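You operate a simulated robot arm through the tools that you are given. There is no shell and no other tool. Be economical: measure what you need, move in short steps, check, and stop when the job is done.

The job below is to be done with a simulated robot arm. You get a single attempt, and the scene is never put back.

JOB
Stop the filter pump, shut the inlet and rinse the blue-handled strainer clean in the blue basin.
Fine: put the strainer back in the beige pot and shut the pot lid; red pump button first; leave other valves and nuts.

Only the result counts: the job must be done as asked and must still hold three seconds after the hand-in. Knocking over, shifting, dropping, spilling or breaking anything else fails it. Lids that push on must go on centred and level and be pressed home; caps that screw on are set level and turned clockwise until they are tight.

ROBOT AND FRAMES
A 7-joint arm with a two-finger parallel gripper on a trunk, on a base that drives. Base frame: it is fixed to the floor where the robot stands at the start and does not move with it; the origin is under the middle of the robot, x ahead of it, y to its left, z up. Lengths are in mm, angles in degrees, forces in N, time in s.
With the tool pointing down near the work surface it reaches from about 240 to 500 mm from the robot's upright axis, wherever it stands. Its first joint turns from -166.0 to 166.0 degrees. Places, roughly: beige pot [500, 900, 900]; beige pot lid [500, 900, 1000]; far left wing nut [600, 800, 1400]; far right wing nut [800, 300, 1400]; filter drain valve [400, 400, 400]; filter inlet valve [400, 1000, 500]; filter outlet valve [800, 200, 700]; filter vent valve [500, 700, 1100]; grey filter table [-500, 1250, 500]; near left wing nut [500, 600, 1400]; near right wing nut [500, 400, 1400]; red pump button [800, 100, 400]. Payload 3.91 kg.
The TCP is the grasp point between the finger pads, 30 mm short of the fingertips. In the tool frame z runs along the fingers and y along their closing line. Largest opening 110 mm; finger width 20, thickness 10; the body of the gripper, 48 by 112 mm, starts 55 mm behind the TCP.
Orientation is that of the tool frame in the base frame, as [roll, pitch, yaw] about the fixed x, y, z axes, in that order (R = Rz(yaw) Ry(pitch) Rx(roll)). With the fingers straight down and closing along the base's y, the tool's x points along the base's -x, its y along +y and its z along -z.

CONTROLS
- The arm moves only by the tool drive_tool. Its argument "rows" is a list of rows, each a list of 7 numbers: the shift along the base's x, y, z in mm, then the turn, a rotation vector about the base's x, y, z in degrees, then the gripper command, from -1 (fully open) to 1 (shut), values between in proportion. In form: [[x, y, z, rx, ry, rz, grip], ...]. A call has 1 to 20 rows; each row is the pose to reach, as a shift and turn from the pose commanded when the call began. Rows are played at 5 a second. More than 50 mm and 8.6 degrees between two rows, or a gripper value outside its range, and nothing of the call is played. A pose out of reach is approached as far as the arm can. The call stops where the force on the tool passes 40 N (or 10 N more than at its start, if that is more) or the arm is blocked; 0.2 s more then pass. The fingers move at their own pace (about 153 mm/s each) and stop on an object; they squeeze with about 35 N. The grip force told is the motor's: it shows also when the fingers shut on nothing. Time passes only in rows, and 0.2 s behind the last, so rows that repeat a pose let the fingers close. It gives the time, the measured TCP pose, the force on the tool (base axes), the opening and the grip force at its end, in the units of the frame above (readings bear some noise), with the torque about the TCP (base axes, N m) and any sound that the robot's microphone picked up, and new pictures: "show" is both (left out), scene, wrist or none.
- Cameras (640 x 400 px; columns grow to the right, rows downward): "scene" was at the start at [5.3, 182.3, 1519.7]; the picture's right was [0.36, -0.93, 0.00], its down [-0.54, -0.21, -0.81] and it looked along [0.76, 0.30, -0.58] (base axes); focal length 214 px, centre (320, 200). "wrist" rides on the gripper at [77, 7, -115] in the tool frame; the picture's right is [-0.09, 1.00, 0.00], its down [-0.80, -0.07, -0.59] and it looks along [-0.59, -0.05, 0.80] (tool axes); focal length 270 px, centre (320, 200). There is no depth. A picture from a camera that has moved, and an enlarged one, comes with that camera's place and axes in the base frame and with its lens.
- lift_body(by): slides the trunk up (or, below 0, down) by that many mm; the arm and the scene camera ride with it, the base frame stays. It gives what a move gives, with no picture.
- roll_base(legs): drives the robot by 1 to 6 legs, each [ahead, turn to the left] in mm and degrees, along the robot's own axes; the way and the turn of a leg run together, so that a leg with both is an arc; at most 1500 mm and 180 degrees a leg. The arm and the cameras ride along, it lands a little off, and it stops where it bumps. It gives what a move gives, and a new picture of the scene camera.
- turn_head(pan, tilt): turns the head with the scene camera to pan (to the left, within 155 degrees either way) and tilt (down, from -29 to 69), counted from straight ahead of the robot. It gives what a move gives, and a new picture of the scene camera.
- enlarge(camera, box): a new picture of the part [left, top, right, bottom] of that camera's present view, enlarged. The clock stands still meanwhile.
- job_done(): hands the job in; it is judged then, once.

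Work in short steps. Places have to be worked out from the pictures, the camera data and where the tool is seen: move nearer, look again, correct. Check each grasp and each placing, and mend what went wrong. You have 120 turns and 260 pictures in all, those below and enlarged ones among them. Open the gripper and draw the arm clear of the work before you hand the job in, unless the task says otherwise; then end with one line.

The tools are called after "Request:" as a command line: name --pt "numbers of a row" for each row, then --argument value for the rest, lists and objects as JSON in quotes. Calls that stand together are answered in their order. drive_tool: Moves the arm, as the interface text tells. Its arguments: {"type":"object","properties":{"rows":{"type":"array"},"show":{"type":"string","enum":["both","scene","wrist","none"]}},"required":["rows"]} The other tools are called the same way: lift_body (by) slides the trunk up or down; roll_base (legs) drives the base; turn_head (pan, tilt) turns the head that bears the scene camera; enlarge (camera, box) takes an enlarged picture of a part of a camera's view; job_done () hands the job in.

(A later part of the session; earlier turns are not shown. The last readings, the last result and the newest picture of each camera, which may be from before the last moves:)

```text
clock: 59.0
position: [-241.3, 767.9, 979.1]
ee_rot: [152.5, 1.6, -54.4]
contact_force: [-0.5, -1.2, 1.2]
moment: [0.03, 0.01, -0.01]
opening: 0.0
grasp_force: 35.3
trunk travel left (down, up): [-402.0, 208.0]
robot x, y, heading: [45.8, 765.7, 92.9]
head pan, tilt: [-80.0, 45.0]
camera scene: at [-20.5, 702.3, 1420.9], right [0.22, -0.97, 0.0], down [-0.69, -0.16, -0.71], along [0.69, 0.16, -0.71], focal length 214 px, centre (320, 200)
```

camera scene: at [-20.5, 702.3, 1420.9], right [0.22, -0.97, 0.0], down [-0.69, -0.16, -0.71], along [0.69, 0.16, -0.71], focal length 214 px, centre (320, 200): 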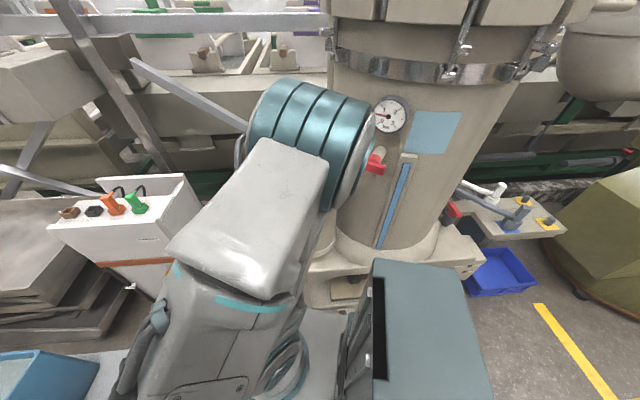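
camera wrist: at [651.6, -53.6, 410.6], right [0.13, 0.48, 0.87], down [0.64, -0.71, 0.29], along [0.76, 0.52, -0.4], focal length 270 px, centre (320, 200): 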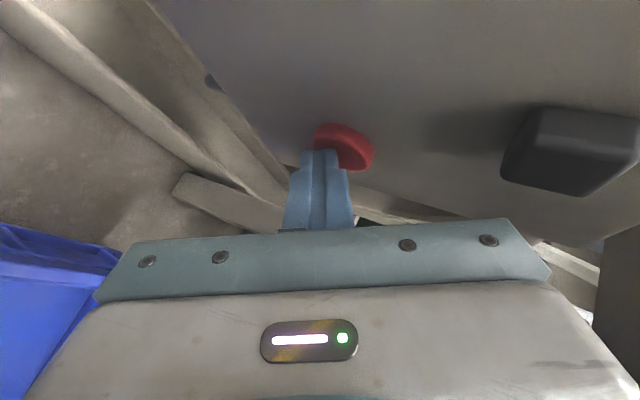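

Blocked again, with a heading change; it may be the elbow or the base corner. I look closely before moving.

Request:
enlarge --camera "scene" --box '[220, 70, 440, 220]'

Request:
turn_head --pan -40 --tilt 60

```text
2.67 times, centred on (330, 145) of scene
camera zoom: at [-20.5, 702.3, 1420.9], right [0.22, -0.97, 0.0], down [-0.69, -0.16, -0.71], along [0.69, 0.16, -0.71], focal length 572 px, centre (293, 347)
```

zoom: 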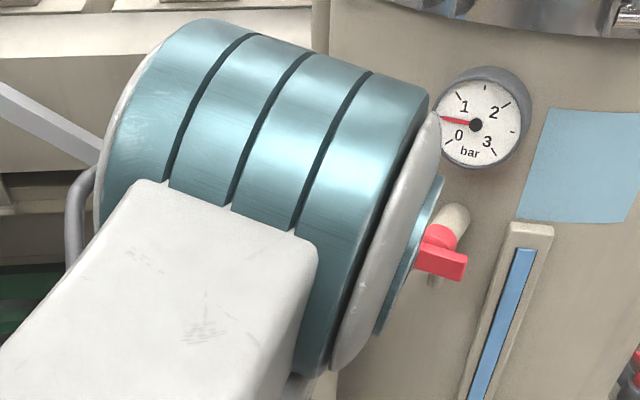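

```text
clock: 60.1
position: [-241.8, 768.3, 979.3]
ee_rot: [152.5, 1.6, -54.4]
contact_force: [0.2, -0.7, 1.0]
moment: [-0.01, 0.01, 0.03]
opening: 0.0
grasp_force: 34.8
trunk travel left (down, up): [-402.0, 208.0]
robot x, y, heading: [46.1, 770.6, 93.0]
head pan, tilt: [-40.0, 60.0]
camera scene: at [-59.4, 737.3, 1401.4], right [0.8, -0.6, 0.0], down [-0.52, -0.69, -0.5], along [0.3, 0.4, -0.87], focal length 214 px, centre (320, 200)
```

scene: 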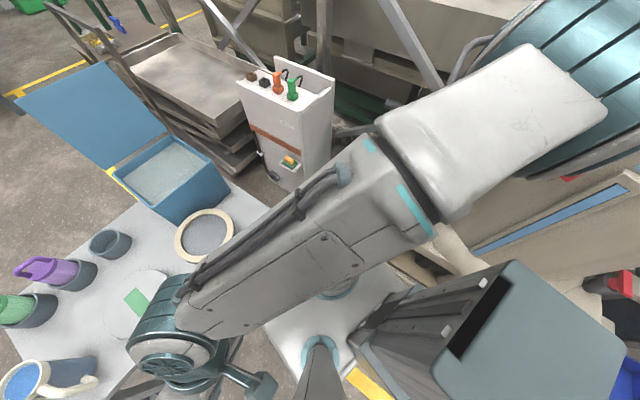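

Triangulating, the elbow is high and close to the robot (≈(150, 750, 1320)), so it isn't touching; the base corner likely met the green crate. I back off a little and look at the crate.

Request:
roll_base --legs '[[-100, 0], [0, 16]]'

Request:
turn_head --pan -25 --tilt 45

```text
clock: 62.1
position: [-226.1, 588.0, 978.9]
ee_rot: [152.6, 1.6, -38.6]
contact_force: [-0.3, 0.1, 0.1]
moment: [0.02, -0.01, 0.02]
opening: 0.1
grasp_force: 34.7
trunk travel left (down, up): [-402.0, 208.0]
robot x, y, heading: [49.1, 669.4, 108.8]
head pan, tilt: [-40.0, 60.0]
camera scene: at [-42.1, 608.8, 1401.4], right [0.93, -0.36, 0.0], down [-0.31, -0.81, -0.5], along [0.18, 0.47, -0.87], focal length 214 px, centre (320, 200)
```

scene: 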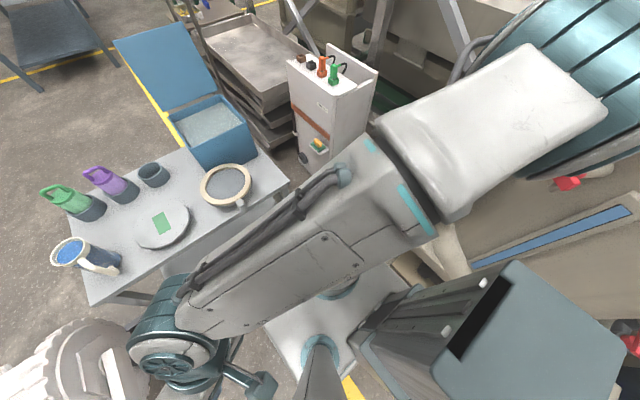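

```text
clock: 62.9
position: [-226.5, 589.8, 978.5]
ee_rot: [152.5, 1.7, -38.5]
contact_force: [0.2, -0.1, -0.5]
moment: [0.01, 0.04, 0.0]
opening: 0.2
grasp_force: 35.3
trunk travel left (down, up): [-402.0, 208.0]
robot x, y, heading: [48.8, 664.1, 108.6]
head pan, tilt: [-25.0, 45.0]
camera scene: at [-57.4, 627.6, 1420.8], right [0.99, -0.11, 0.0], down [-0.08, -0.7, -0.71], along [0.08, 0.7, -0.71], focal length 214 px, centre (320, 200)
```

scene: 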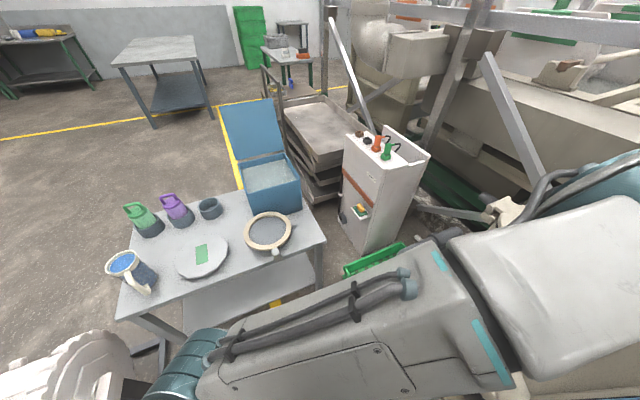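

Crate and surroundings look undisturbed. I reposition: forward to a spot with room to turn, turn to heading ≈ -50° so the tool (on the robot's left) faces the machine, then ease forward.

Request:
roll_base --legs '[[0, 4.7], [224, 0], [0, -163.4]]'

```text
clock: 65.3
position: [-308.5, 777.6, 980.2]
ee_rot: [152.6, 1.5, -34.0]
contact_force: [0.3, -0.2, 0.4]
moment: [0.03, 0.01, 0.0]
opening: 0.0
grasp_force: 34.7
trunk travel left (down, up): [-402.0, 208.0]
robot x, y, heading: [-41.7, 880.1, 113.2]
head pan, tilt: [-25.0, 45.0]
stopped in leg 2: the robot was blocked; the commanded pose is now the measured one
camera scene: at [-145.3, 830.5, 1420.9], right [1.0, -0.03, 0.0], down [-0.02, -0.71, -0.71], along [0.02, 0.71, -0.71], focal length 214 px, centre (320, 200)
```

scene: 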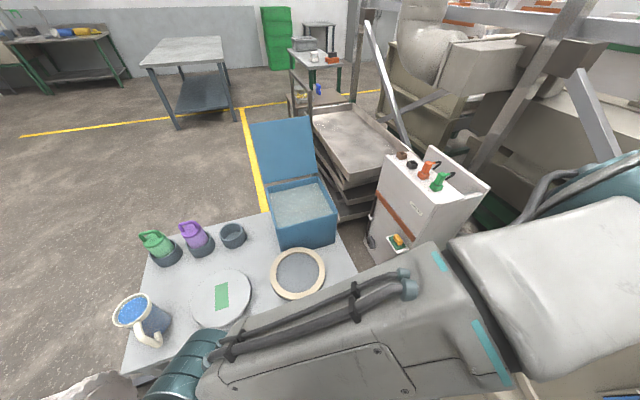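

The robot touched by the table leg (table top is really at z≈670). I back out, turn to face the machine (heading ≈19°) and approach; this gives the head camera a clear view of the pot and valve.

Request:
roll_base --legs '[[-205, 0], [0, -94.2]]'

Request:
turn_head --pan 10 --tilt 40

```text
clock: 68.5
position: [-244.8, 700.6, 980.1]
ee_rot: [152.5, 1.6, -57.0]
contact_force: [0.5, 0.4, -0.4]
moment: [-0.03, 0.0, 0.04]
opening: 0.0
grasp_force: 35.2
trunk travel left (down, up): [-402.0, 208.0]
robot x, y, heading: [42.1, 689.9, 90.2]
head pan, tilt: [-25.0, 45.0]
stopped in leg 2: the robot was blocked; the commanded pose is now the measured one
camera scene: at [-73.7, 684.3, 1420.9], right [0.91, -0.42, 0.0], down [-0.29, -0.64, -0.71], along [0.29, 0.64, -0.71], focal length 214 px, centre (320, 200)
```

scene: 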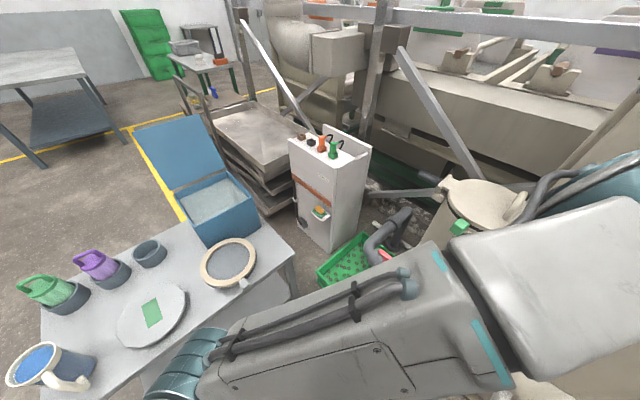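

```text
clock: 69.5
position: [-245.8, 701.6, 979.4]
ee_rot: [152.5, 1.5, -56.9]
contact_force: [-0.1, -0.3, -0.7]
moment: [-0.03, 0.03, 0.01]
opening: 0.0
grasp_force: 35.5
trunk travel left (down, up): [-402.0, 208.0]
robot x, y, heading: [41.7, 687.3, 90.3]
head pan, tilt: [10.0, 40.0]
camera scene: at [-122.9, 694.0, 1428.1], right [0.98, 0.18, 0.0], down [0.12, -0.63, -0.77], along [-0.14, 0.75, -0.64], focal length 214 px, centre (320, 200)
```

scene: 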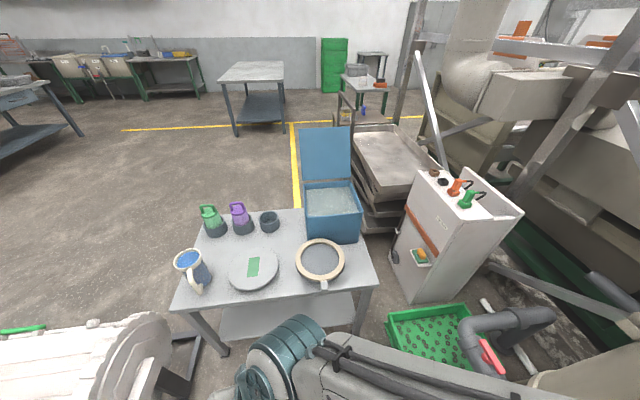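

Rotation was blocked too, while the base seems to have free space; I check the right side where the elbow is.

Request:
turn_head --pan -85 --tilt 35

Request:
turn_head --pan -85 --tilt 69

```text
clock: 71.2
position: [-245.2, 700.5, 979.1]
ee_rot: [152.5, 1.5, -57.0]
contact_force: [-1.2, 0.8, 0.1]
moment: [0.0, -0.01, -0.02]
opening: 0.0
grasp_force: 34.7
trunk travel left (down, up): [-402.0, 208.0]
robot x, y, heading: [42.0, 693.4, 90.3]
head pan, tilt: [-85.0, 35.0]
camera scene: at [-19.9, 618.8, 1435.7], right [0.1, -1.0, 0.0], down [-0.57, -0.05, -0.82], along [0.82, 0.08, -0.57], focal length 214 px, centre (320, 200)
```

scene: 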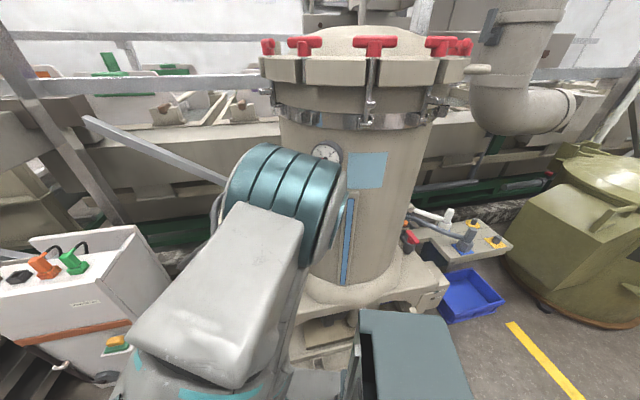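

```text
clock: 72.2
position: [-245.3, 700.4, 979.0]
ee_rot: [152.5, 1.6, -56.9]
contact_force: [-0.5, -0.2, 0.5]
moment: [0.01, 0.0, -0.03]
opening: 0.0
grasp_force: 35.1
trunk travel left (down, up): [-402.0, 208.0]
robot x, y, heading: [40.4, 688.8, 90.4]
head pan, tilt: [-85.0, 68.8]
camera scene: at [-51.9, 615.7, 1392.1], right [0.09, -1.0, 0.0], down [-0.93, -0.09, -0.36], along [0.36, 0.03, -0.93], focal length 214 px, centre (320, 200)
```

scene: 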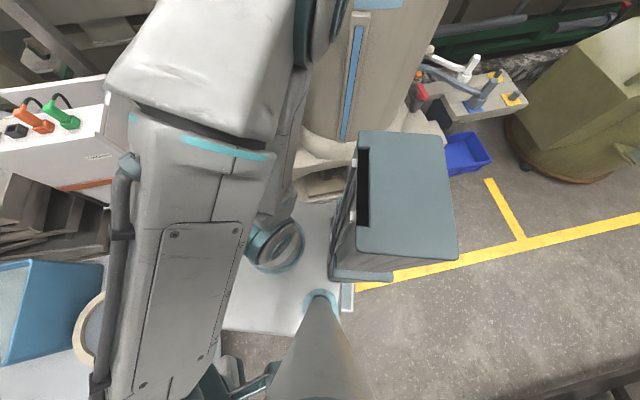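

The base corner most likely rests at the green crate's near corner. I back straight off, then turn where there's room.

Request:
roll_base --legs '[[-140, 0], [0, -71]]'

Request:
turn_head --pan 20 --tilt 40

```text
clock: 76.5
position: [-41.5, 826.1, 980.8]
ee_rot: [152.8, 1.4, -127.1]
contact_force: [0.7, 0.4, -0.1]
moment: [-0.04, -0.01, 0.01]
opening: 0.2
grasp_force: 34.8
trunk travel left (down, up): [-402.0, 208.0]
robot x, y, heading: [37.8, 564.2, 20.1]
head pan, tilt: [-85.0, 68.8]
camera scene: at [-61.3, 626.9, 1392.0], right [-0.9, -0.43, 0.0], down [-0.4, 0.84, -0.36], along [0.15, -0.33, -0.93], focal length 214 px, centre (320, 200)
```

scene: 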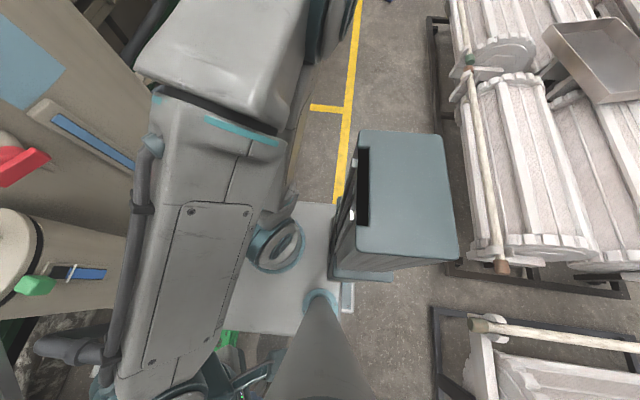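

```text
clock: 78.4
position: [-42.5, 826.8, 980.3]
ee_rot: [152.8, 1.5, -127.1]
contact_force: [0.5, -0.3, 0.5]
moment: [-0.02, 0.02, 0.01]
opening: 0.0
grasp_force: 35.4
trunk travel left (down, up): [-402.0, 208.0]
robot x, y, heading: [38.6, 563.0, 20.4]
head pan, tilt: [20.0, 40.0]
camera scene: at [-20.3, 732.4, 1428.1], right [0.65, -0.76, 0.0], down [-0.49, -0.42, -0.77], along [0.58, 0.5, -0.64], focal length 214 px, centre (320, 200)
```

scene: 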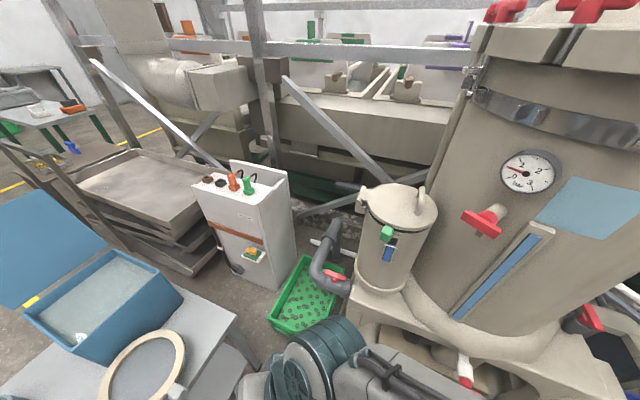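

Now a clear view of pot, inlet valve and crate. I zoom to measure them.

Request:
enlarge --camera "scene" --box '[250, 170, 450, 310]'

Request:
enlarge --camera "scene" --box '[340, 175, 460, 265]'

```text
2.86 times, centred on (350, 240) of scene
camera zoom: at [-20.3, 732.4, 1428.1], right [0.65, -0.76, 0.0], down [-0.49, -0.42, -0.77], along [0.58, 0.5, -0.64], focal length 613 px, centre (234, 86)
```

zoom: 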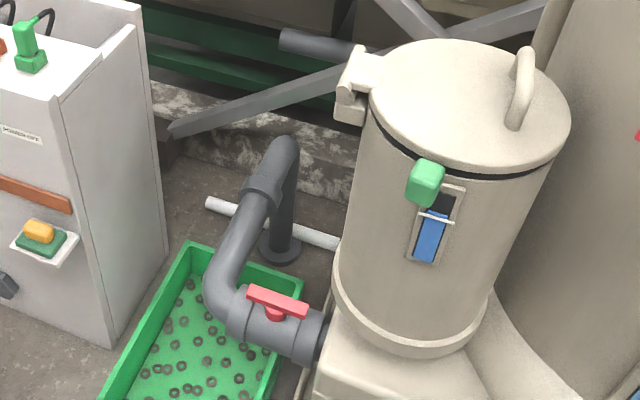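

```text
4.44 times, centred on (400, 220) of scene
camera zoom: at [-20.3, 732.4, 1428.1], right [0.65, -0.76, 0.0], down [-0.49, -0.42, -0.77], along [0.58, 0.5, -0.64], focal length 953 px, centre (-36, 111)
```

zoom: 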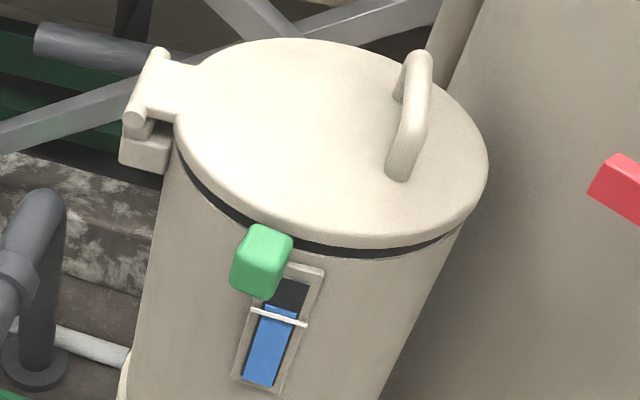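

Measured: valve lever (455,1044,485) lying along the pipe (open), lid centre (526,862,980), hinge at (492,988). Before choosing a stance I test the arm's reach in free air to the left, straightening the tool.

Request:
drive_tool --pt "0 30 0 -2.4 -3.2 0 1" --pt "5 70 0 -4.8 -6.4 0 1" --pt "10 112 0 -7.2 -9.6 0 1" --pt "20 154 0 -9.6 -12.8 0 1" --pt "30 196 0 -12 -16 0 1" --pt "40 238 0 -14.4 -19 0 1" --pt "50 270 0 -16.4 -21.7 0 1" --pt "60 300 0 -16.4 -21.7 0 1" --pt "70 330 0 -16.4 -21.7 0 1" --show "scene"

```text
clock: 80.4
position: [27.9, 1156.8, 981.0]
ee_rot: [-179.8, 1.4, -126.3]
contact_force: [-0.7, 0.1, -0.6]
moment: [0.05, 0.01, 0.01]
opening: 0.3
grasp_force: 34.8
trunk travel left (down, up): [-402.0, 208.0]
robot x, y, heading: [38.0, 563.2, 20.3]
head pan, tilt: [20.0, 40.0]
camera scene: at [-20.3, 732.9, 1428.1], right [0.65, -0.76, 0.0], down [-0.49, -0.42, -0.77], along [0.58, 0.5, -0.64], focal length 214 px, centre (320, 200)
```

scene: 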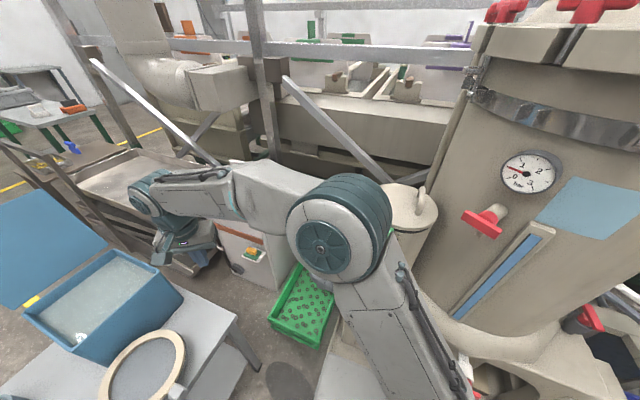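

Tool-down reach of ≈594 mm works here, so a modest approach suffices. I retract the arm a bit and drive 78 mm forward.

Request:
drive_tool --pt "-10 -45 10 0 0 0 -1" --pt "-20 -90 20 0 0 0 -1" --pt "-30 -135 30 0 0 0 -1" --pt "-40 -180 40 0 0 0 -1" --pt "-50 -220 50 0 0 0 -1" --show "none"

Request:
roll_base --legs '[[78, 0]]'

```text
clock: 81.6
position: [-21.3, 935.7, 1032.2]
ee_rot: [179.9, 1.3, -126.4]
contact_force: [-0.8, 0.0, 0.9]
moment: [0.03, 0.0, -0.01]
opening: 109.9
grasp_force: 0.1
trunk travel left (down, up): [-402.0, 208.0]
robot x, y, heading: [36.2, 562.0, 20.4]
head pan, tilt: [20.0, 40.0]
```

```text
clock: 82.6
position: [46.6, 961.5, 1032.6]
ee_rot: [-179.9, 1.3, -126.7]
contact_force: [-0.2, 0.0, 0.0]
moment: [0.03, -0.02, -0.03]
opening: 109.9
grasp_force: 0.0
trunk travel left (down, up): [-402.0, 208.0]
robot x, y, heading: [106.3, 594.0, 18.3]
head pan, tilt: [20.0, 40.0]
camera scene: at [50.6, 762.1, 1428.1], right [0.62, -0.78, 0.0], down [-0.5, -0.4, -0.77], along [0.6, 0.47, -0.64], focal length 214 px, centre (320, 200)
```

scene: 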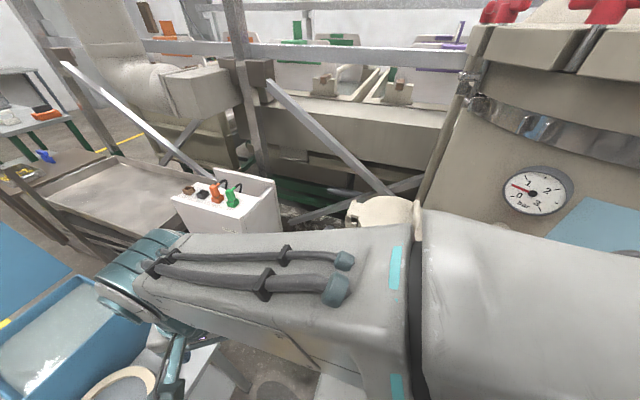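

The arm keeps its elbow to the right, which would foul the pot/vessel from here. A stance around (-28, 848) with heading 113 gives free elbow space for valve, pot and basin alike (reach 520–605). I back up, turn and drive there.

Request:
roll_base --legs '[[-150, 0], [0, 70.2], [300, 0]]'

```text
clock: 88.7
position: [-396.1, 917.1, 1032.2]
ee_rot: [-180.0, 1.3, -56.9]
contact_force: [0.0, -0.2, -0.3]
moment: [0.0, -0.02, -0.01]
opening: 110.2
grasp_force: 0.1
trunk travel left (down, up): [-402.0, 208.0]
robot x, y, heading: [-28.6, 838.3, 87.8]
head pan, tilt: [20.0, 40.0]
camera scene: at [-207.7, 852.8, 1428.1], right [0.95, 0.31, 0.0], down [0.2, -0.61, -0.77], along [-0.24, 0.73, -0.64], focal length 214 px, centre (320, 200)
```

scene: 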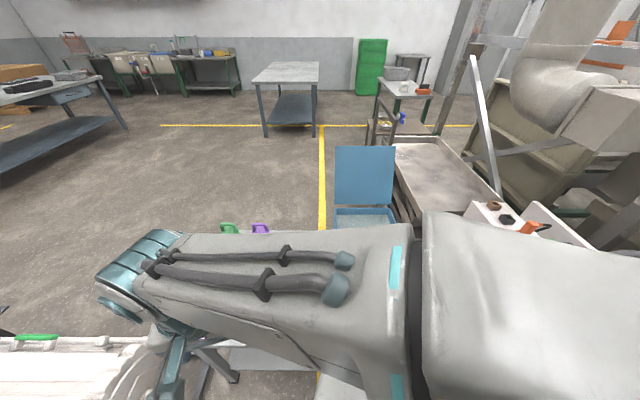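

Arrived cleanly. I swing the arm in an arc (radius 376, z 1032) over the table front round to the machine side.

Request:
drive_tool --pt "11.5 41 0 0 0 -6.5 -1" --pt "27 80.5 0 0 0 -13 -1" --pt "47.5 118 0 0 0 -19.5 -1" --pt "71.5 153 0 0 0 -26 -1" --pt "99.5 185 0 0 0 -32.5 -1" --pt "131.5 214 0 0 0 -39 -1" --pt "166 238.5 0 0 0 -45.5 -1" --pt "203.5 259 0 0 0 -52 -1" --pt "242.5 276 0 0 0 -58.5 -1" --pt "283.5 287.5 0 0 0 -65 -1" --pt "325.5 295 0 0 0 -71.5 -1" --pt "368.5 297 0 0 0 -78 -1" --pt "410.5 294.5 0 0 0 -84.5 -1" --pt "452.5 287 0 0 0 -91 -1" --pt "493.5 275 0 0 0 -97.5 -1" --pt "532.5 259 0 0 0 -104 -1" --pt "570 238 0 0 0 -110.5 -1" --pt "604.5 213 0 0 0 -117 -1" --pt "636.5 184 0 0 0 -123.5 -1" --pt "664.5 152 0 0 0 -130 -1" --show "wrist"

Request:
turn_head --pan -65 --tilt 45

```text
clock: 92.9
position: [267.5, 1068.8, 1034.8]
ee_rot: [180.0, 1.3, 172.9]
contact_force: [0.0, -0.6, 0.5]
moment: [-0.01, 0.01, -0.02]
opening: 109.8
grasp_force: 0.1
trunk travel left (down, up): [-402.0, 208.0]
robot x, y, heading: [-27.3, 841.2, 88.0]
head pan, tilt: [20.0, 40.0]
camera wrist: at [189.7, 1084.1, 1145.5], right [0.21, 0.98, 0.0], down [0.77, -0.17, 0.61], along [0.6, -0.13, -0.79], focal length 270 px, centre (320, 200)
```

wrist: 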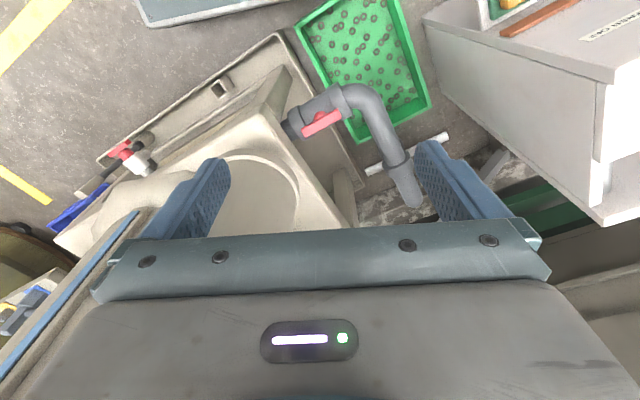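

```text
clock: 94.5
position: [267.6, 1069.4, 1033.3]
ee_rot: [-179.9, 1.3, 173.2]
contact_force: [-0.4, 0.5, 1.0]
moment: [0.0, 0.04, 0.03]
opening: 109.7
grasp_force: 0.0
trunk travel left (down, up): [-402.0, 208.0]
robot x, y, heading: [-32.5, 843.6, 88.0]
head pan, tilt: [-65.0, 45.0]
camera scene: at [-106.3, 803.6, 1420.9], right [0.39, -0.92, 0.0], down [-0.65, -0.28, -0.71], along [0.65, 0.28, -0.71], focal length 214 px, centre (320, 200)
```

scene: 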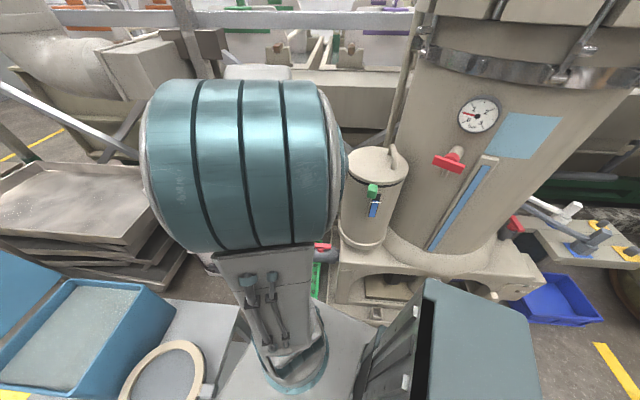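

The valve lever from the wrist view is at ≈(454, 1035, 485). I lower the trunk fully here, then take a wrist look.

Request:
lift_body --by -400

Request:
drive_tool --pt "20 -3 0 0 0 -8 -1" --pt "40 -6 0 0 0 -16 -1" --pt "60 -9 0 0 0 -24 -1" --pt "80 -12 0 0 0 -32 -1" --pt "100 -15 0 0 0 -40 -1" --pt "120 -18 0 0 0 -48 -1" --pt "140 -21 0 0 0 -56 -1" --pt "150 -24 0 0 0 -64 -1"

```text
clock: 98.3
position: [267.4, 1069.0, 632.7]
ee_rot: [-180.0, 1.3, 173.1]
contact_force: [-0.1, 0.2, -0.7]
moment: [0.02, -0.05, -0.03]
opening: 110.1
grasp_force: 0.0
trunk travel left (down, up): [-2.0, 608.0]
robot x, y, heading: [-27.7, 844.2, 88.1]
head pan, tilt: [-65.0, 45.0]
```

```text
clock: 100.1
position: [417.6, 1044.0, 632.6]
ee_rot: [-180.0, 1.3, 108.9]
contact_force: [-0.3, -0.9, 0.0]
moment: [0.03, -0.03, 0.01]
opening: 110.1
grasp_force: 0.0
trunk travel left (down, up): [-2.0, 608.0]
robot x, y, heading: [-28.6, 848.2, 88.1]
head pan, tilt: [-65.0, 45.0]
camera scene: at [-106.3, 803.5, 1020.9], right [0.39, -0.92, 0.0], down [-0.65, -0.28, -0.71], along [0.65, 0.28, -0.71], focal length 214 px, centre (320, 200)
camera wrist: at [397.9, 1121.0, 745.1], right [0.97, 0.24, 0.0], down [0.19, -0.77, 0.61], along [0.15, -0.59, -0.79], focal length 270 px, centre (320, 200)
```

scene: 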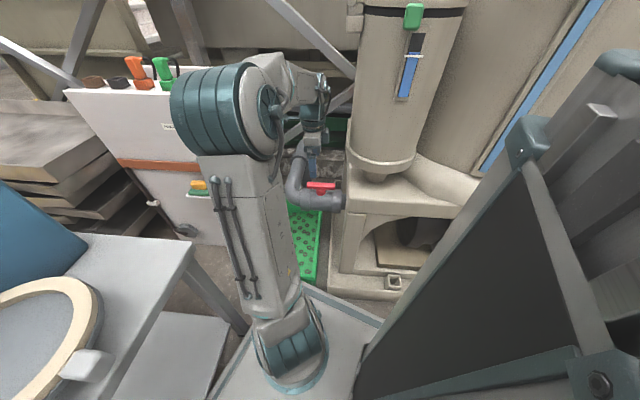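
wrist: 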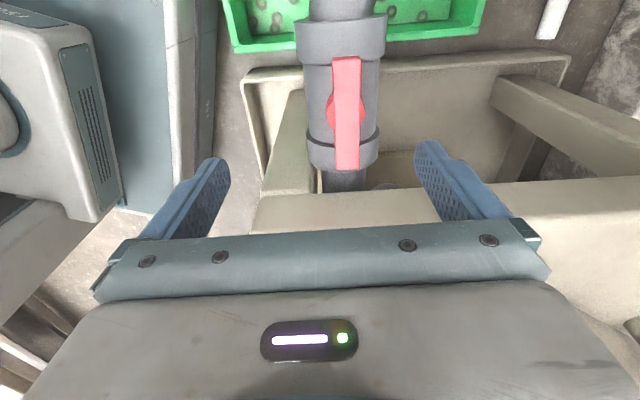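

The lever is clearly seen: centre ≈ (446,1036,≈495), 115 mm long along az 109°. Fingers already straddle it; I centre and descend to z 525.

Request:
drive_tool --pt "15 -4 -30 0 0 0 -1" --pt "29 -8 -70 0 0 0 -1" --pt "29 -8 -107 0 0 0 -1"

```text
clock: 100.9
position: [450.5, 1034.5, 526.5]
ee_rot: [-180.0, 1.3, 109.1]
contact_force: [0.3, 0.4, 0.8]
moment: [-0.01, 0.02, -0.02]
opening: 109.8
grasp_force: 0.1
trunk travel left (down, up): [-2.0, 608.0]
robot x, y, heading: [-27.2, 843.9, 87.9]
head pan, tilt: [-65.0, 45.0]
camera scene: at [-106.4, 803.4, 1020.9], right [0.39, -0.92, 0.0], down [-0.65, -0.28, -0.71], along [0.65, 0.28, -0.71], focal length 214 px, centre (320, 200)
camera wrist: at [431.0, 1112.2, 638.4], right [0.97, 0.24, 0.0], down [0.19, -0.77, 0.61], along [0.15, -0.59, -0.79], focal length 270 px, centre (320, 200)
```

scene: 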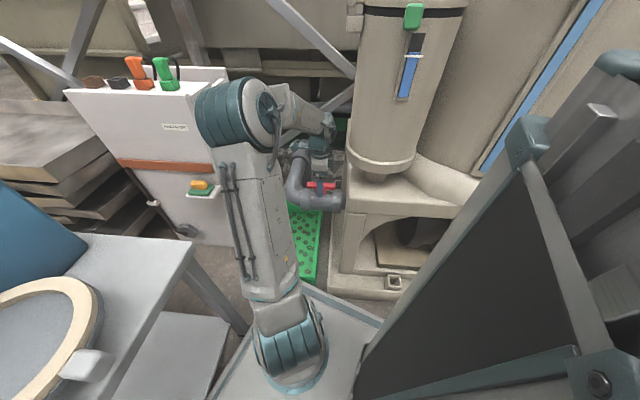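
wrist: 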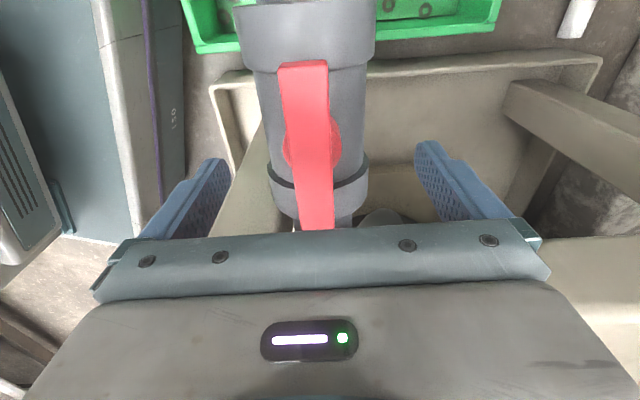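

Hub at ≈(445,1036). I correct by −5 mm in x, descend to z 508 and close on the lever.

Request:
drive_tool --pt "-5 1 -10 0 0 0 -1" --pt "-5 1 -19 0 0 0 -1" --pt "-5 1 -19 0 0 0 1" --pt "-5 1 -19 0 0 0 1" --pt "-5 1 -19 0 0 0 1"

```text
clock: 102.1
position: [445.2, 1037.6, 506.3]
ee_rot: [179.9, 1.3, 109.1]
contact_force: [14.5, 5.0, -3.6]
moment: [0.1, -0.77, 0.07]
opening: 37.2
grasp_force: 44.6
trunk travel left (down, up): [-2.0, 608.0]
robot x, y, heading: [-26.2, 842.4, 87.8]
head pan, tilt: [-65.0, 45.0]
camera scene: at [-105.5, 803.9, 1020.9], right [0.39, -0.92, 0.0], down [-0.65, -0.28, -0.71], along [0.65, 0.28, -0.71], focal length 214 px, centre (320, 200)
camera wrist: at [424.7, 1114.8, 618.9], right [0.97, 0.24, 0.0], down [0.19, -0.77, 0.61], along [0.15, -0.59, -0.79], focal length 270 px, centre (320, 200)
```

scene: 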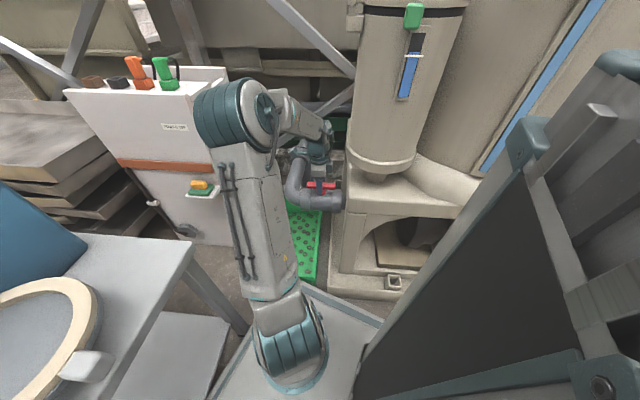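
wrist: 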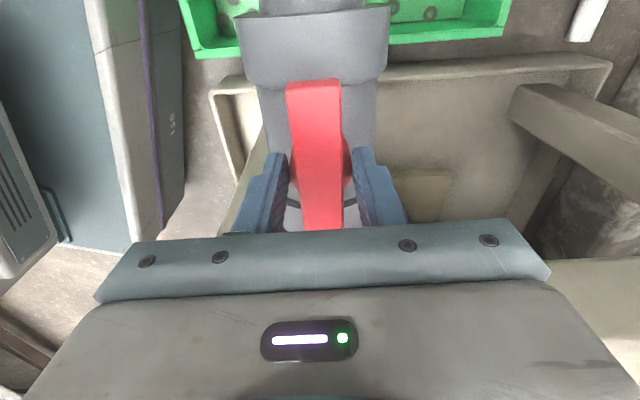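

Opening 37 mm means I'm clamping the hub disc beneath. I open, rise 11 mm, and grip the lever bar itself.

Request:
drive_tool --pt "0 0 0 0 0 0 0" --pt "0 -1 6 0 0 0 0" --pt "0 -1 12 0 0 0 0" --pt "0 -1 12 0 0 0 1" --pt "0 -1 12 0 0 0 1" --pt "0 -1 12 0 0 0 1" --show "wrist"

```text
clock: 103.5
position: [445.5, 1037.7, 519.4]
ee_rot: [179.8, 1.3, 109.1]
contact_force: [25.1, 11.5, 5.6]
moment: [-0.18, -0.3, -0.61]
opening: 23.8
grasp_force: 45.3
trunk travel left (down, up): [-2.0, 608.0]
robot x, y, heading: [-29.1, 842.4, 88.1]
head pan, tilt: [-65.0, 45.0]
camera wrist: at [424.6, 1114.2, 631.5], right [0.97, 0.24, 0.01], down [0.19, -0.77, 0.61], along [0.15, -0.59, -0.79], focal length 270 px, centre (320, 200)
```

wrist: 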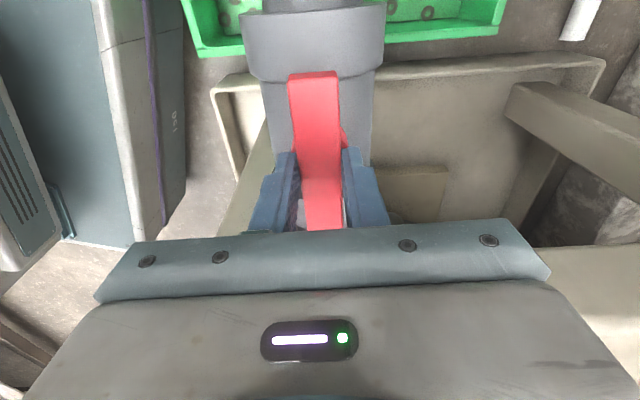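

The lever is gripped (24 mm). I relieve the side load by 3 mm and turn clockwise 24° to test.

Request:
drive_tool --pt "3 1 0 0 0 0 1" --pt "3 1 0 0 0 -8 1" --pt "3 1 0 0 0 -16 1" --pt "3 1 0 0 0 -24 1" --show "wrist"

```text
clock: 104.5
position: [445.5, 1038.1, 519.2]
ee_rot: [179.7, 1.3, 85.0]
contact_force: [24.1, 9.9, 7.6]
moment: [0.01, -0.3, 0.13]
opening: 23.8
grasp_force: 44.9
trunk travel left (down, up): [-2.0, 608.0]
robot x, y, heading: [-28.8, 842.7, 88.1]
head pan, tilt: [-65.0, 45.0]
camera wrist: at [459.5, 1116.0, 631.5], right [0.98, -0.17, 0.01], down [-0.14, -0.78, 0.61], along [-0.1, -0.6, -0.79], focal length 270 px, centre (320, 200)
```

wrist: 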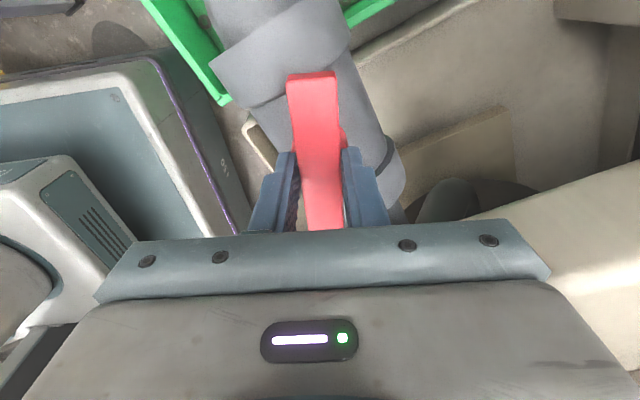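

The lever turns with the tool. I continue to 90° total.

Request:
drive_tool --pt "0 0 0 0 0 -8.2 1" --pt "0 0 0 0 0 -16.4 1" --pt "0 0 0 0 0 -24.6 1" --pt "0 0 0 0 0 -32.8 1" --pt "0 0 0 0 0 -41 1" --pt "0 0 0 0 0 -49.2 1" --pt "0 0 0 0 0 -57.4 1" --pt "0 0 0 0 0 -65.6 1"

```text
clock: 105.5
position: [447.1, 1037.2, 519.0]
ee_rot: [179.5, 1.0, 53.0]
contact_force: [6.9, 1.0, -6.1]
moment: [-0.37, 0.34, 0.05]
opening: 24.0
grasp_force: 44.5
trunk travel left (down, up): [-2.0, 608.0]
robot x, y, heading: [-30.5, 841.0, 88.0]
head pan, tilt: [-65.0, 45.0]
stopped in row 5: the force on the tool passed its limit (the readings are from after the stop); the commanded pose is now the measured one
camera scene: at [-105.3, 803.9, 1020.6], right [0.39, -0.92, 0.0], down [-0.65, -0.27, -0.71], along [0.65, 0.27, -0.71], focal length 214 px, centre (320, 200)
camera wrist: at [500.1, 1096.1, 631.9], right [0.74, -0.67, 0.01], down [-0.54, -0.59, 0.61], along [-0.4, -0.46, -0.79], focal length 270 px, centre (320, 200)
```

scene: 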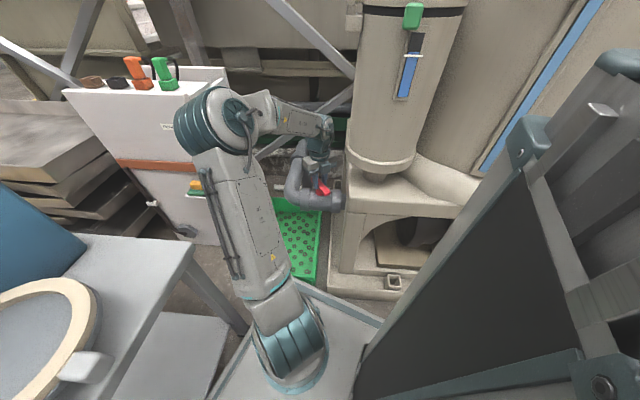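
wrist: 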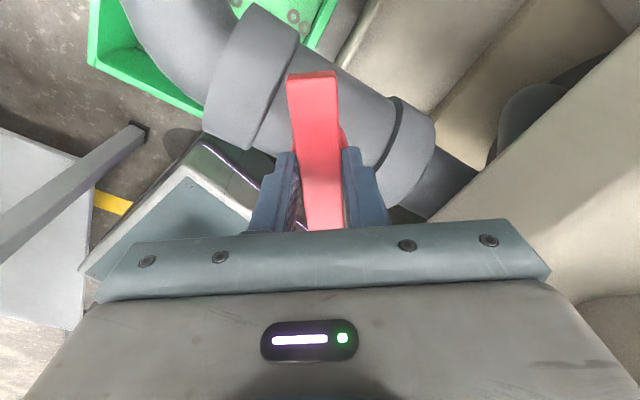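

56° done, a transient force stop. Continue the remaining ~35°.

Request:
drive_tool --pt "0 0 0 0 0 -6 1" --pt "0 0 0 0 0 -12 1" --pt "0 0 0 0 0 -18 1" --pt "0 0 0 0 0 -24 1" --pt "0 0 0 0 0 -30 1" --pt "0 0 0 0 0 -35 1"

```text
clock: 106.9
position: [449.6, 1035.6, 518.5]
ee_rot: [179.5, 1.0, 17.8]
contact_force: [29.2, -10.9, -11.7]
moment: [-0.07, 0.44, 0.2]
opening: 23.7
grasp_force: 44.8
trunk travel left (down, up): [-2.0, 608.0]
robot x, y, heading: [-27.2, 842.8, 87.8]
head pan, tilt: [-65.0, 45.0]
camera scene: at [-103.9, 803.5, 1021.1], right [0.39, -0.92, 0.0], down [-0.65, -0.27, -0.71], along [0.65, 0.27, -0.71], focal length 214 px, centre (320, 200)
camera wrist: at [526.0, 1053.7, 632.1], right [0.22, -0.98, 0.01], down [-0.78, -0.17, 0.61], along [-0.59, -0.14, -0.79], focal length 270 px, centre (320, 200)
```

scene: 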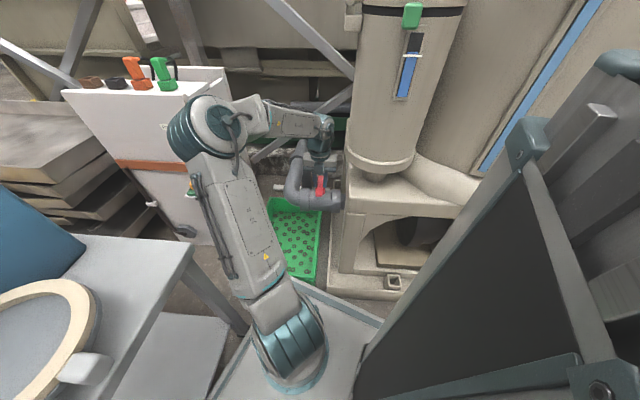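
wrist: 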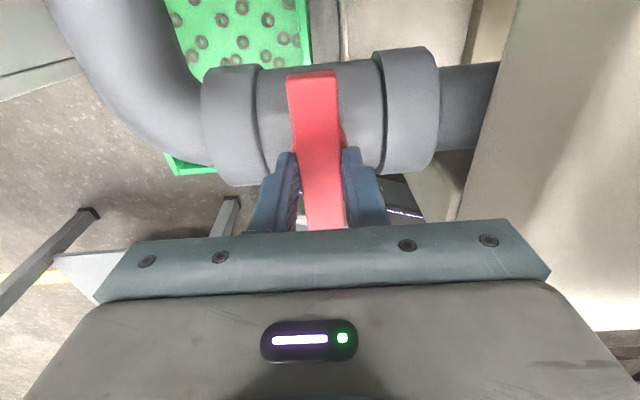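

The lever now stands square to the pipe. I nudge 4° further to feel for the end stop.

Request:
drive_tool --pt "-2 0 0 0 0 -2 1" --pt "-2 0 0 0 0 -4 1" --pt "-2 0 0 0 0 -4 1" --show "none"

```text
clock: 107.4
position: [449.7, 1035.8, 520.0]
ee_rot: [179.2, 0.6, 16.1]
contact_force: [10.8, -4.5, -14.0]
moment: [0.47, -0.69, 1.01]
opening: 24.1
grasp_force: 44.9
trunk travel left (down, up): [-2.0, 608.0]
robot x, y, heading: [-27.6, 843.7, 87.6]
head pan, tilt: [-65.0, 45.0]
stopped in row 2: the force on the tool passed its limit (the readings are from after the stop); the commanded pose is now the measured one
```

The end stop is felt (1 N·m): the inlet is shut. I open, rise, and retract while turning the tool back.

Request:
drive_tool --pt "0 0 0 0 0 0 -0.2" --pt "0 0 0 0 0 0 -0.2" --pt "0 0 30 0 0 0 -0.2" --pt "0 0 70 0 0 0 -0.2" --pt "-15 3 90 0 0 8 -0.2" --pt "-30 5 100 0 0 16 -0.2" --pt "-45 8 110 0 0 24 -0.2" --pt "-60 10 110 0 0 32 -0.2" --pt "-75 12 110 0 0 40 -0.2" --pt "-90 14 110 0 0 48 -0.2" --pt "-105 16 110 0 0 56 -0.2" --pt "-120 18 110 0 0 64 -0.2" --pt "-135 20 110 0 0 72 -0.2" --pt "-150 22 110 0 0 80 -0.2" --pt "-165 24 110 0 0 88 -0.2"

```text
clock: 110.6
position: [282.0, 1058.6, 630.0]
ee_rot: [179.3, 0.6, 104.3]
contact_force: [-0.5, -0.4, -0.7]
moment: [-0.01, 0.0, 0.0]
opening: 66.1
grasp_force: 0.0
trunk travel left (down, up): [-2.0, 608.0]
robot x, y, heading: [-29.7, 839.0, 87.7]
head pan, tilt: [-65.0, 45.0]
camera scene: at [-105.8, 803.7, 1020.9], right [0.39, -0.92, 0.0], down [-0.65, -0.27, -0.71], along [0.65, 0.27, -0.71], focal length 214 px, centre (320, 200)
camera wrist: at [267.7, 1135.6, 744.0], right [0.99, 0.16, 0.01], down [0.12, -0.79, 0.6], along [0.11, -0.59, -0.8], focal length 270 px, centre (320, 200)
```

scene: 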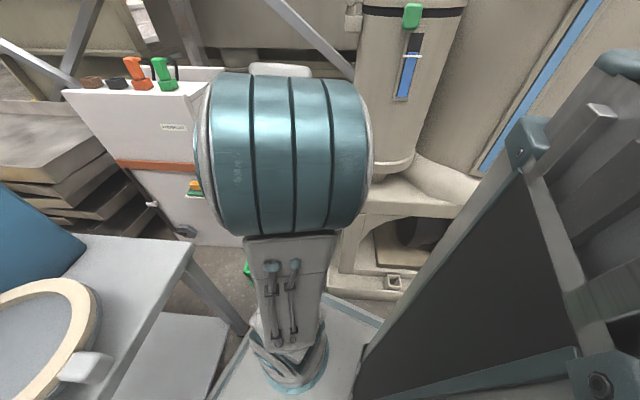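
wrist: 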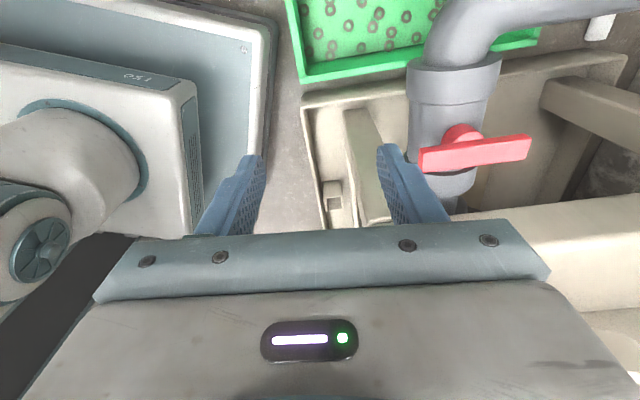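

The inlet lever is square to the pipe: shut. Now raise the trunk so the tool is above the pot lid.

Request:
lift_body --by 520

Request:
turn_head --pan -80 --tilt 48

Request:
enlarge --camera "scene" --box '[240, 80, 400, 200]'

```text
refused: 520 is not a number from -400 to 400
```

```text
clock: 111.3
position: [283.0, 1058.0, 629.7]
ee_rot: [179.2, 0.5, 104.2]
contact_force: [-0.4, -0.9, 0.3]
moment: [0.01, 0.02, -0.02]
opening: 66.1
grasp_force: 0.0
trunk travel left (down, up): [-2.0, 608.0]
robot x, y, heading: [-27.3, 842.0, 87.7]
head pan, tilt: [-80.0, 48.0]
camera scene: at [-102.8, 782.9, 1016.7], right [0.14, -0.99, 0.0], down [-0.74, -0.1, -0.67], along [0.66, 0.09, -0.74], focal length 214 px, centre (320, 200)
```

scene: 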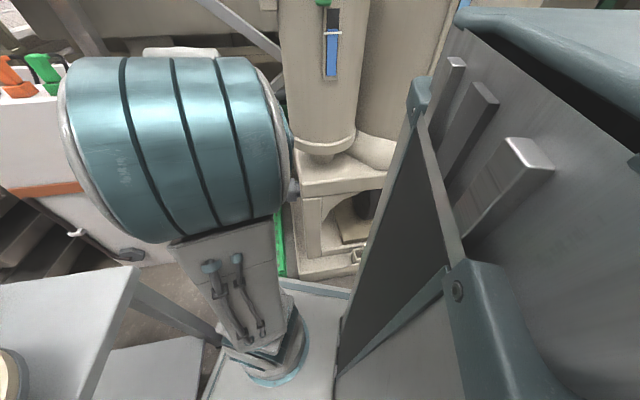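

```text
3.33 times, centred on (320, 140) of scene
camera zoom: at [-102.8, 782.9, 1016.7], right [0.14, -0.99, 0.0], down [-0.74, -0.1, -0.67], along [0.66, 0.09, -0.74], focal length 715 px, centre (320, 400)
```

zoom: 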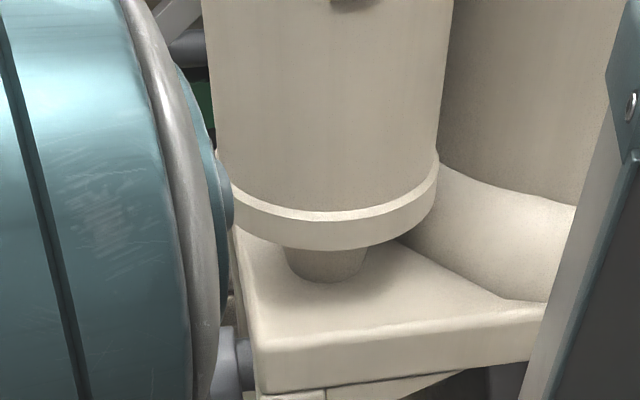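

Request:
lift_body --by 400

Request:
lift_body --by 150

Request:
turn_head --pan -80 --tilt 40

Request:
enlarge --camera "scene" --box '[240, 120, 440, 260]'

```text
clock: 115.2
position: [280.8, 1058.8, 1030.7]
ee_rot: [179.3, 0.7, 104.2]
contact_force: [-0.3, -0.9, -0.4]
moment: [-0.01, 0.02, 0.0]
opening: 65.9
grasp_force: 0.0
trunk travel left (down, up): [-402.0, 208.0]
robot x, y, heading: [-27.6, 845.0, 87.7]
head pan, tilt: [-80.0, 48.0]
```

```text
clock: 116.9
position: [281.0, 1058.9, 1181.5]
ee_rot: [179.3, 0.6, 104.1]
contact_force: [-0.1, 0.6, 0.7]
moment: [0.0, 0.02, 0.02]
opening: 66.0
grasp_force: 0.1
trunk travel left (down, up): [-552.0, 58.0]
robot x, y, heading: [-28.5, 844.4, 87.7]
head pan, tilt: [-80.0, 48.0]
```

```text
clock: 117.6
position: [283.0, 1058.3, 1180.2]
ee_rot: [179.3, 0.6, 104.1]
contact_force: [0.0, -0.7, 0.1]
moment: [-0.01, -0.01, 0.01]
opening: 66.4
grasp_force: 0.0
trunk travel left (down, up): [-552.0, 58.0]
robot x, y, heading: [-21.9, 839.7, 87.5]
head pan, tilt: [-80.0, 40.0]
camera scene: at [-96.6, 783.7, 1578.1], right [0.13, -0.99, 0.0], down [-0.64, -0.09, -0.77], along [0.76, 0.1, -0.64], focal length 214 px, centre (320, 200)
```

scene: 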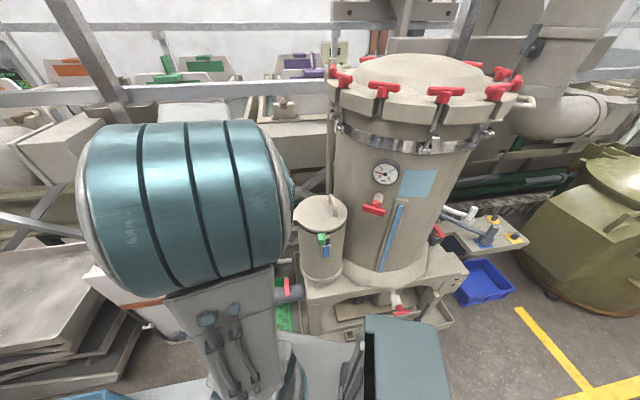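

```text
2.86 times, centred on (340, 190) of scene
camera zoom: at [-96.6, 783.7, 1578.1], right [0.13, -0.99, 0.0], down [-0.64, -0.09, -0.77], along [0.76, 0.1, -0.64], focal length 613 px, centre (263, 229)
```

zoom: 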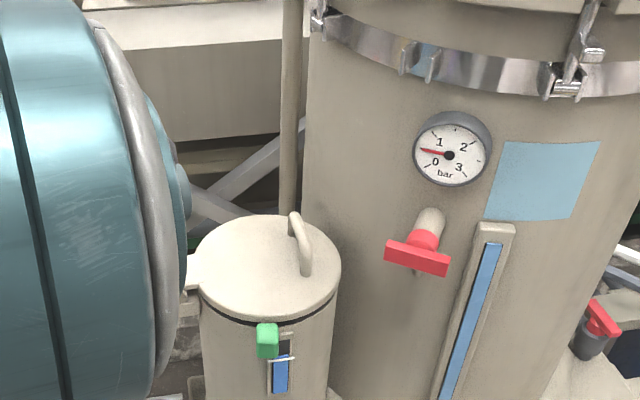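

The lid handle is a bar from ≈(526,804) to (587,829), top z≈1035, roughly parallel to the hinge line (az ≈ 20°). I go to a waypoint in front of the pot with tool yaw 22°.

Request:
drive_tool --pt "5 -24 2 0 0 -7.5 -0.2" --pt "9 -48 4 0 0 -15 -0.2" --pt "14 -72 6 0 0 -22.5 -0.2" --pt "18 -96 8 0 0 -30 -0.2" --pt "23 -120 10 0 0 -37.5 -0.2" --pt "27 -144 12 0 0 -45 -0.2" --pt "32 -168 14 0 0 -52.5 -0.2" --pt "36 -192 16 0 0 -60 -0.2" --pt "41 -216 18 0 0 -67.5 -0.2" --pt "45 -240 20 0 0 -75 -0.2" --pt "50 -262 20 0 0 -82 -0.2"

```text
clock: 120.0
position: [332.1, 797.3, 1199.7]
ee_rot: [179.3, 0.6, 22.0]
contact_force: [0.0, -0.1, -0.4]
moment: [-0.02, -0.01, -0.02]
opening: 66.0
grasp_force: 0.1
trunk travel left (down, up): [-552.0, 58.0]
robot x, y, heading: [-26.8, 844.5, 87.7]
head pan, tilt: [-80.0, 40.0]
camera scene: at [-96.3, 783.5, 1578.2], right [0.13, -0.99, 0.0], down [-0.64, -0.09, -0.77], along [0.76, 0.1, -0.64], focal length 214 px, centre (320, 200)
camera wrist: at [407.3, 821.3, 1313.2], right [0.29, -0.96, 0.01], down [-0.77, -0.23, 0.6], along [-0.57, -0.19, -0.8], focal length 270 px, centre (320, 200)
```

scene: 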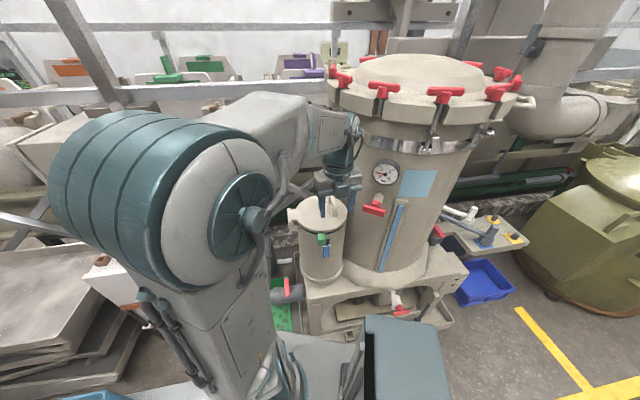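
wrist: 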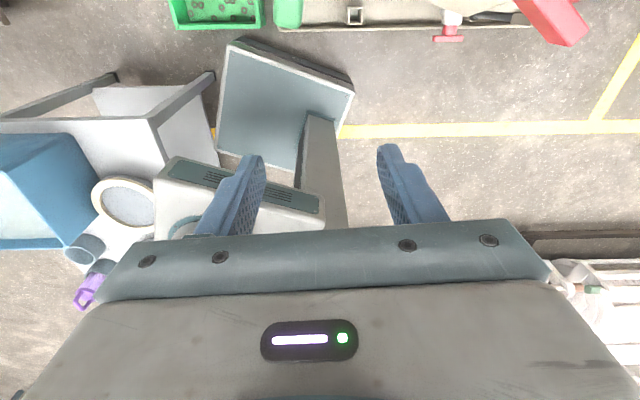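

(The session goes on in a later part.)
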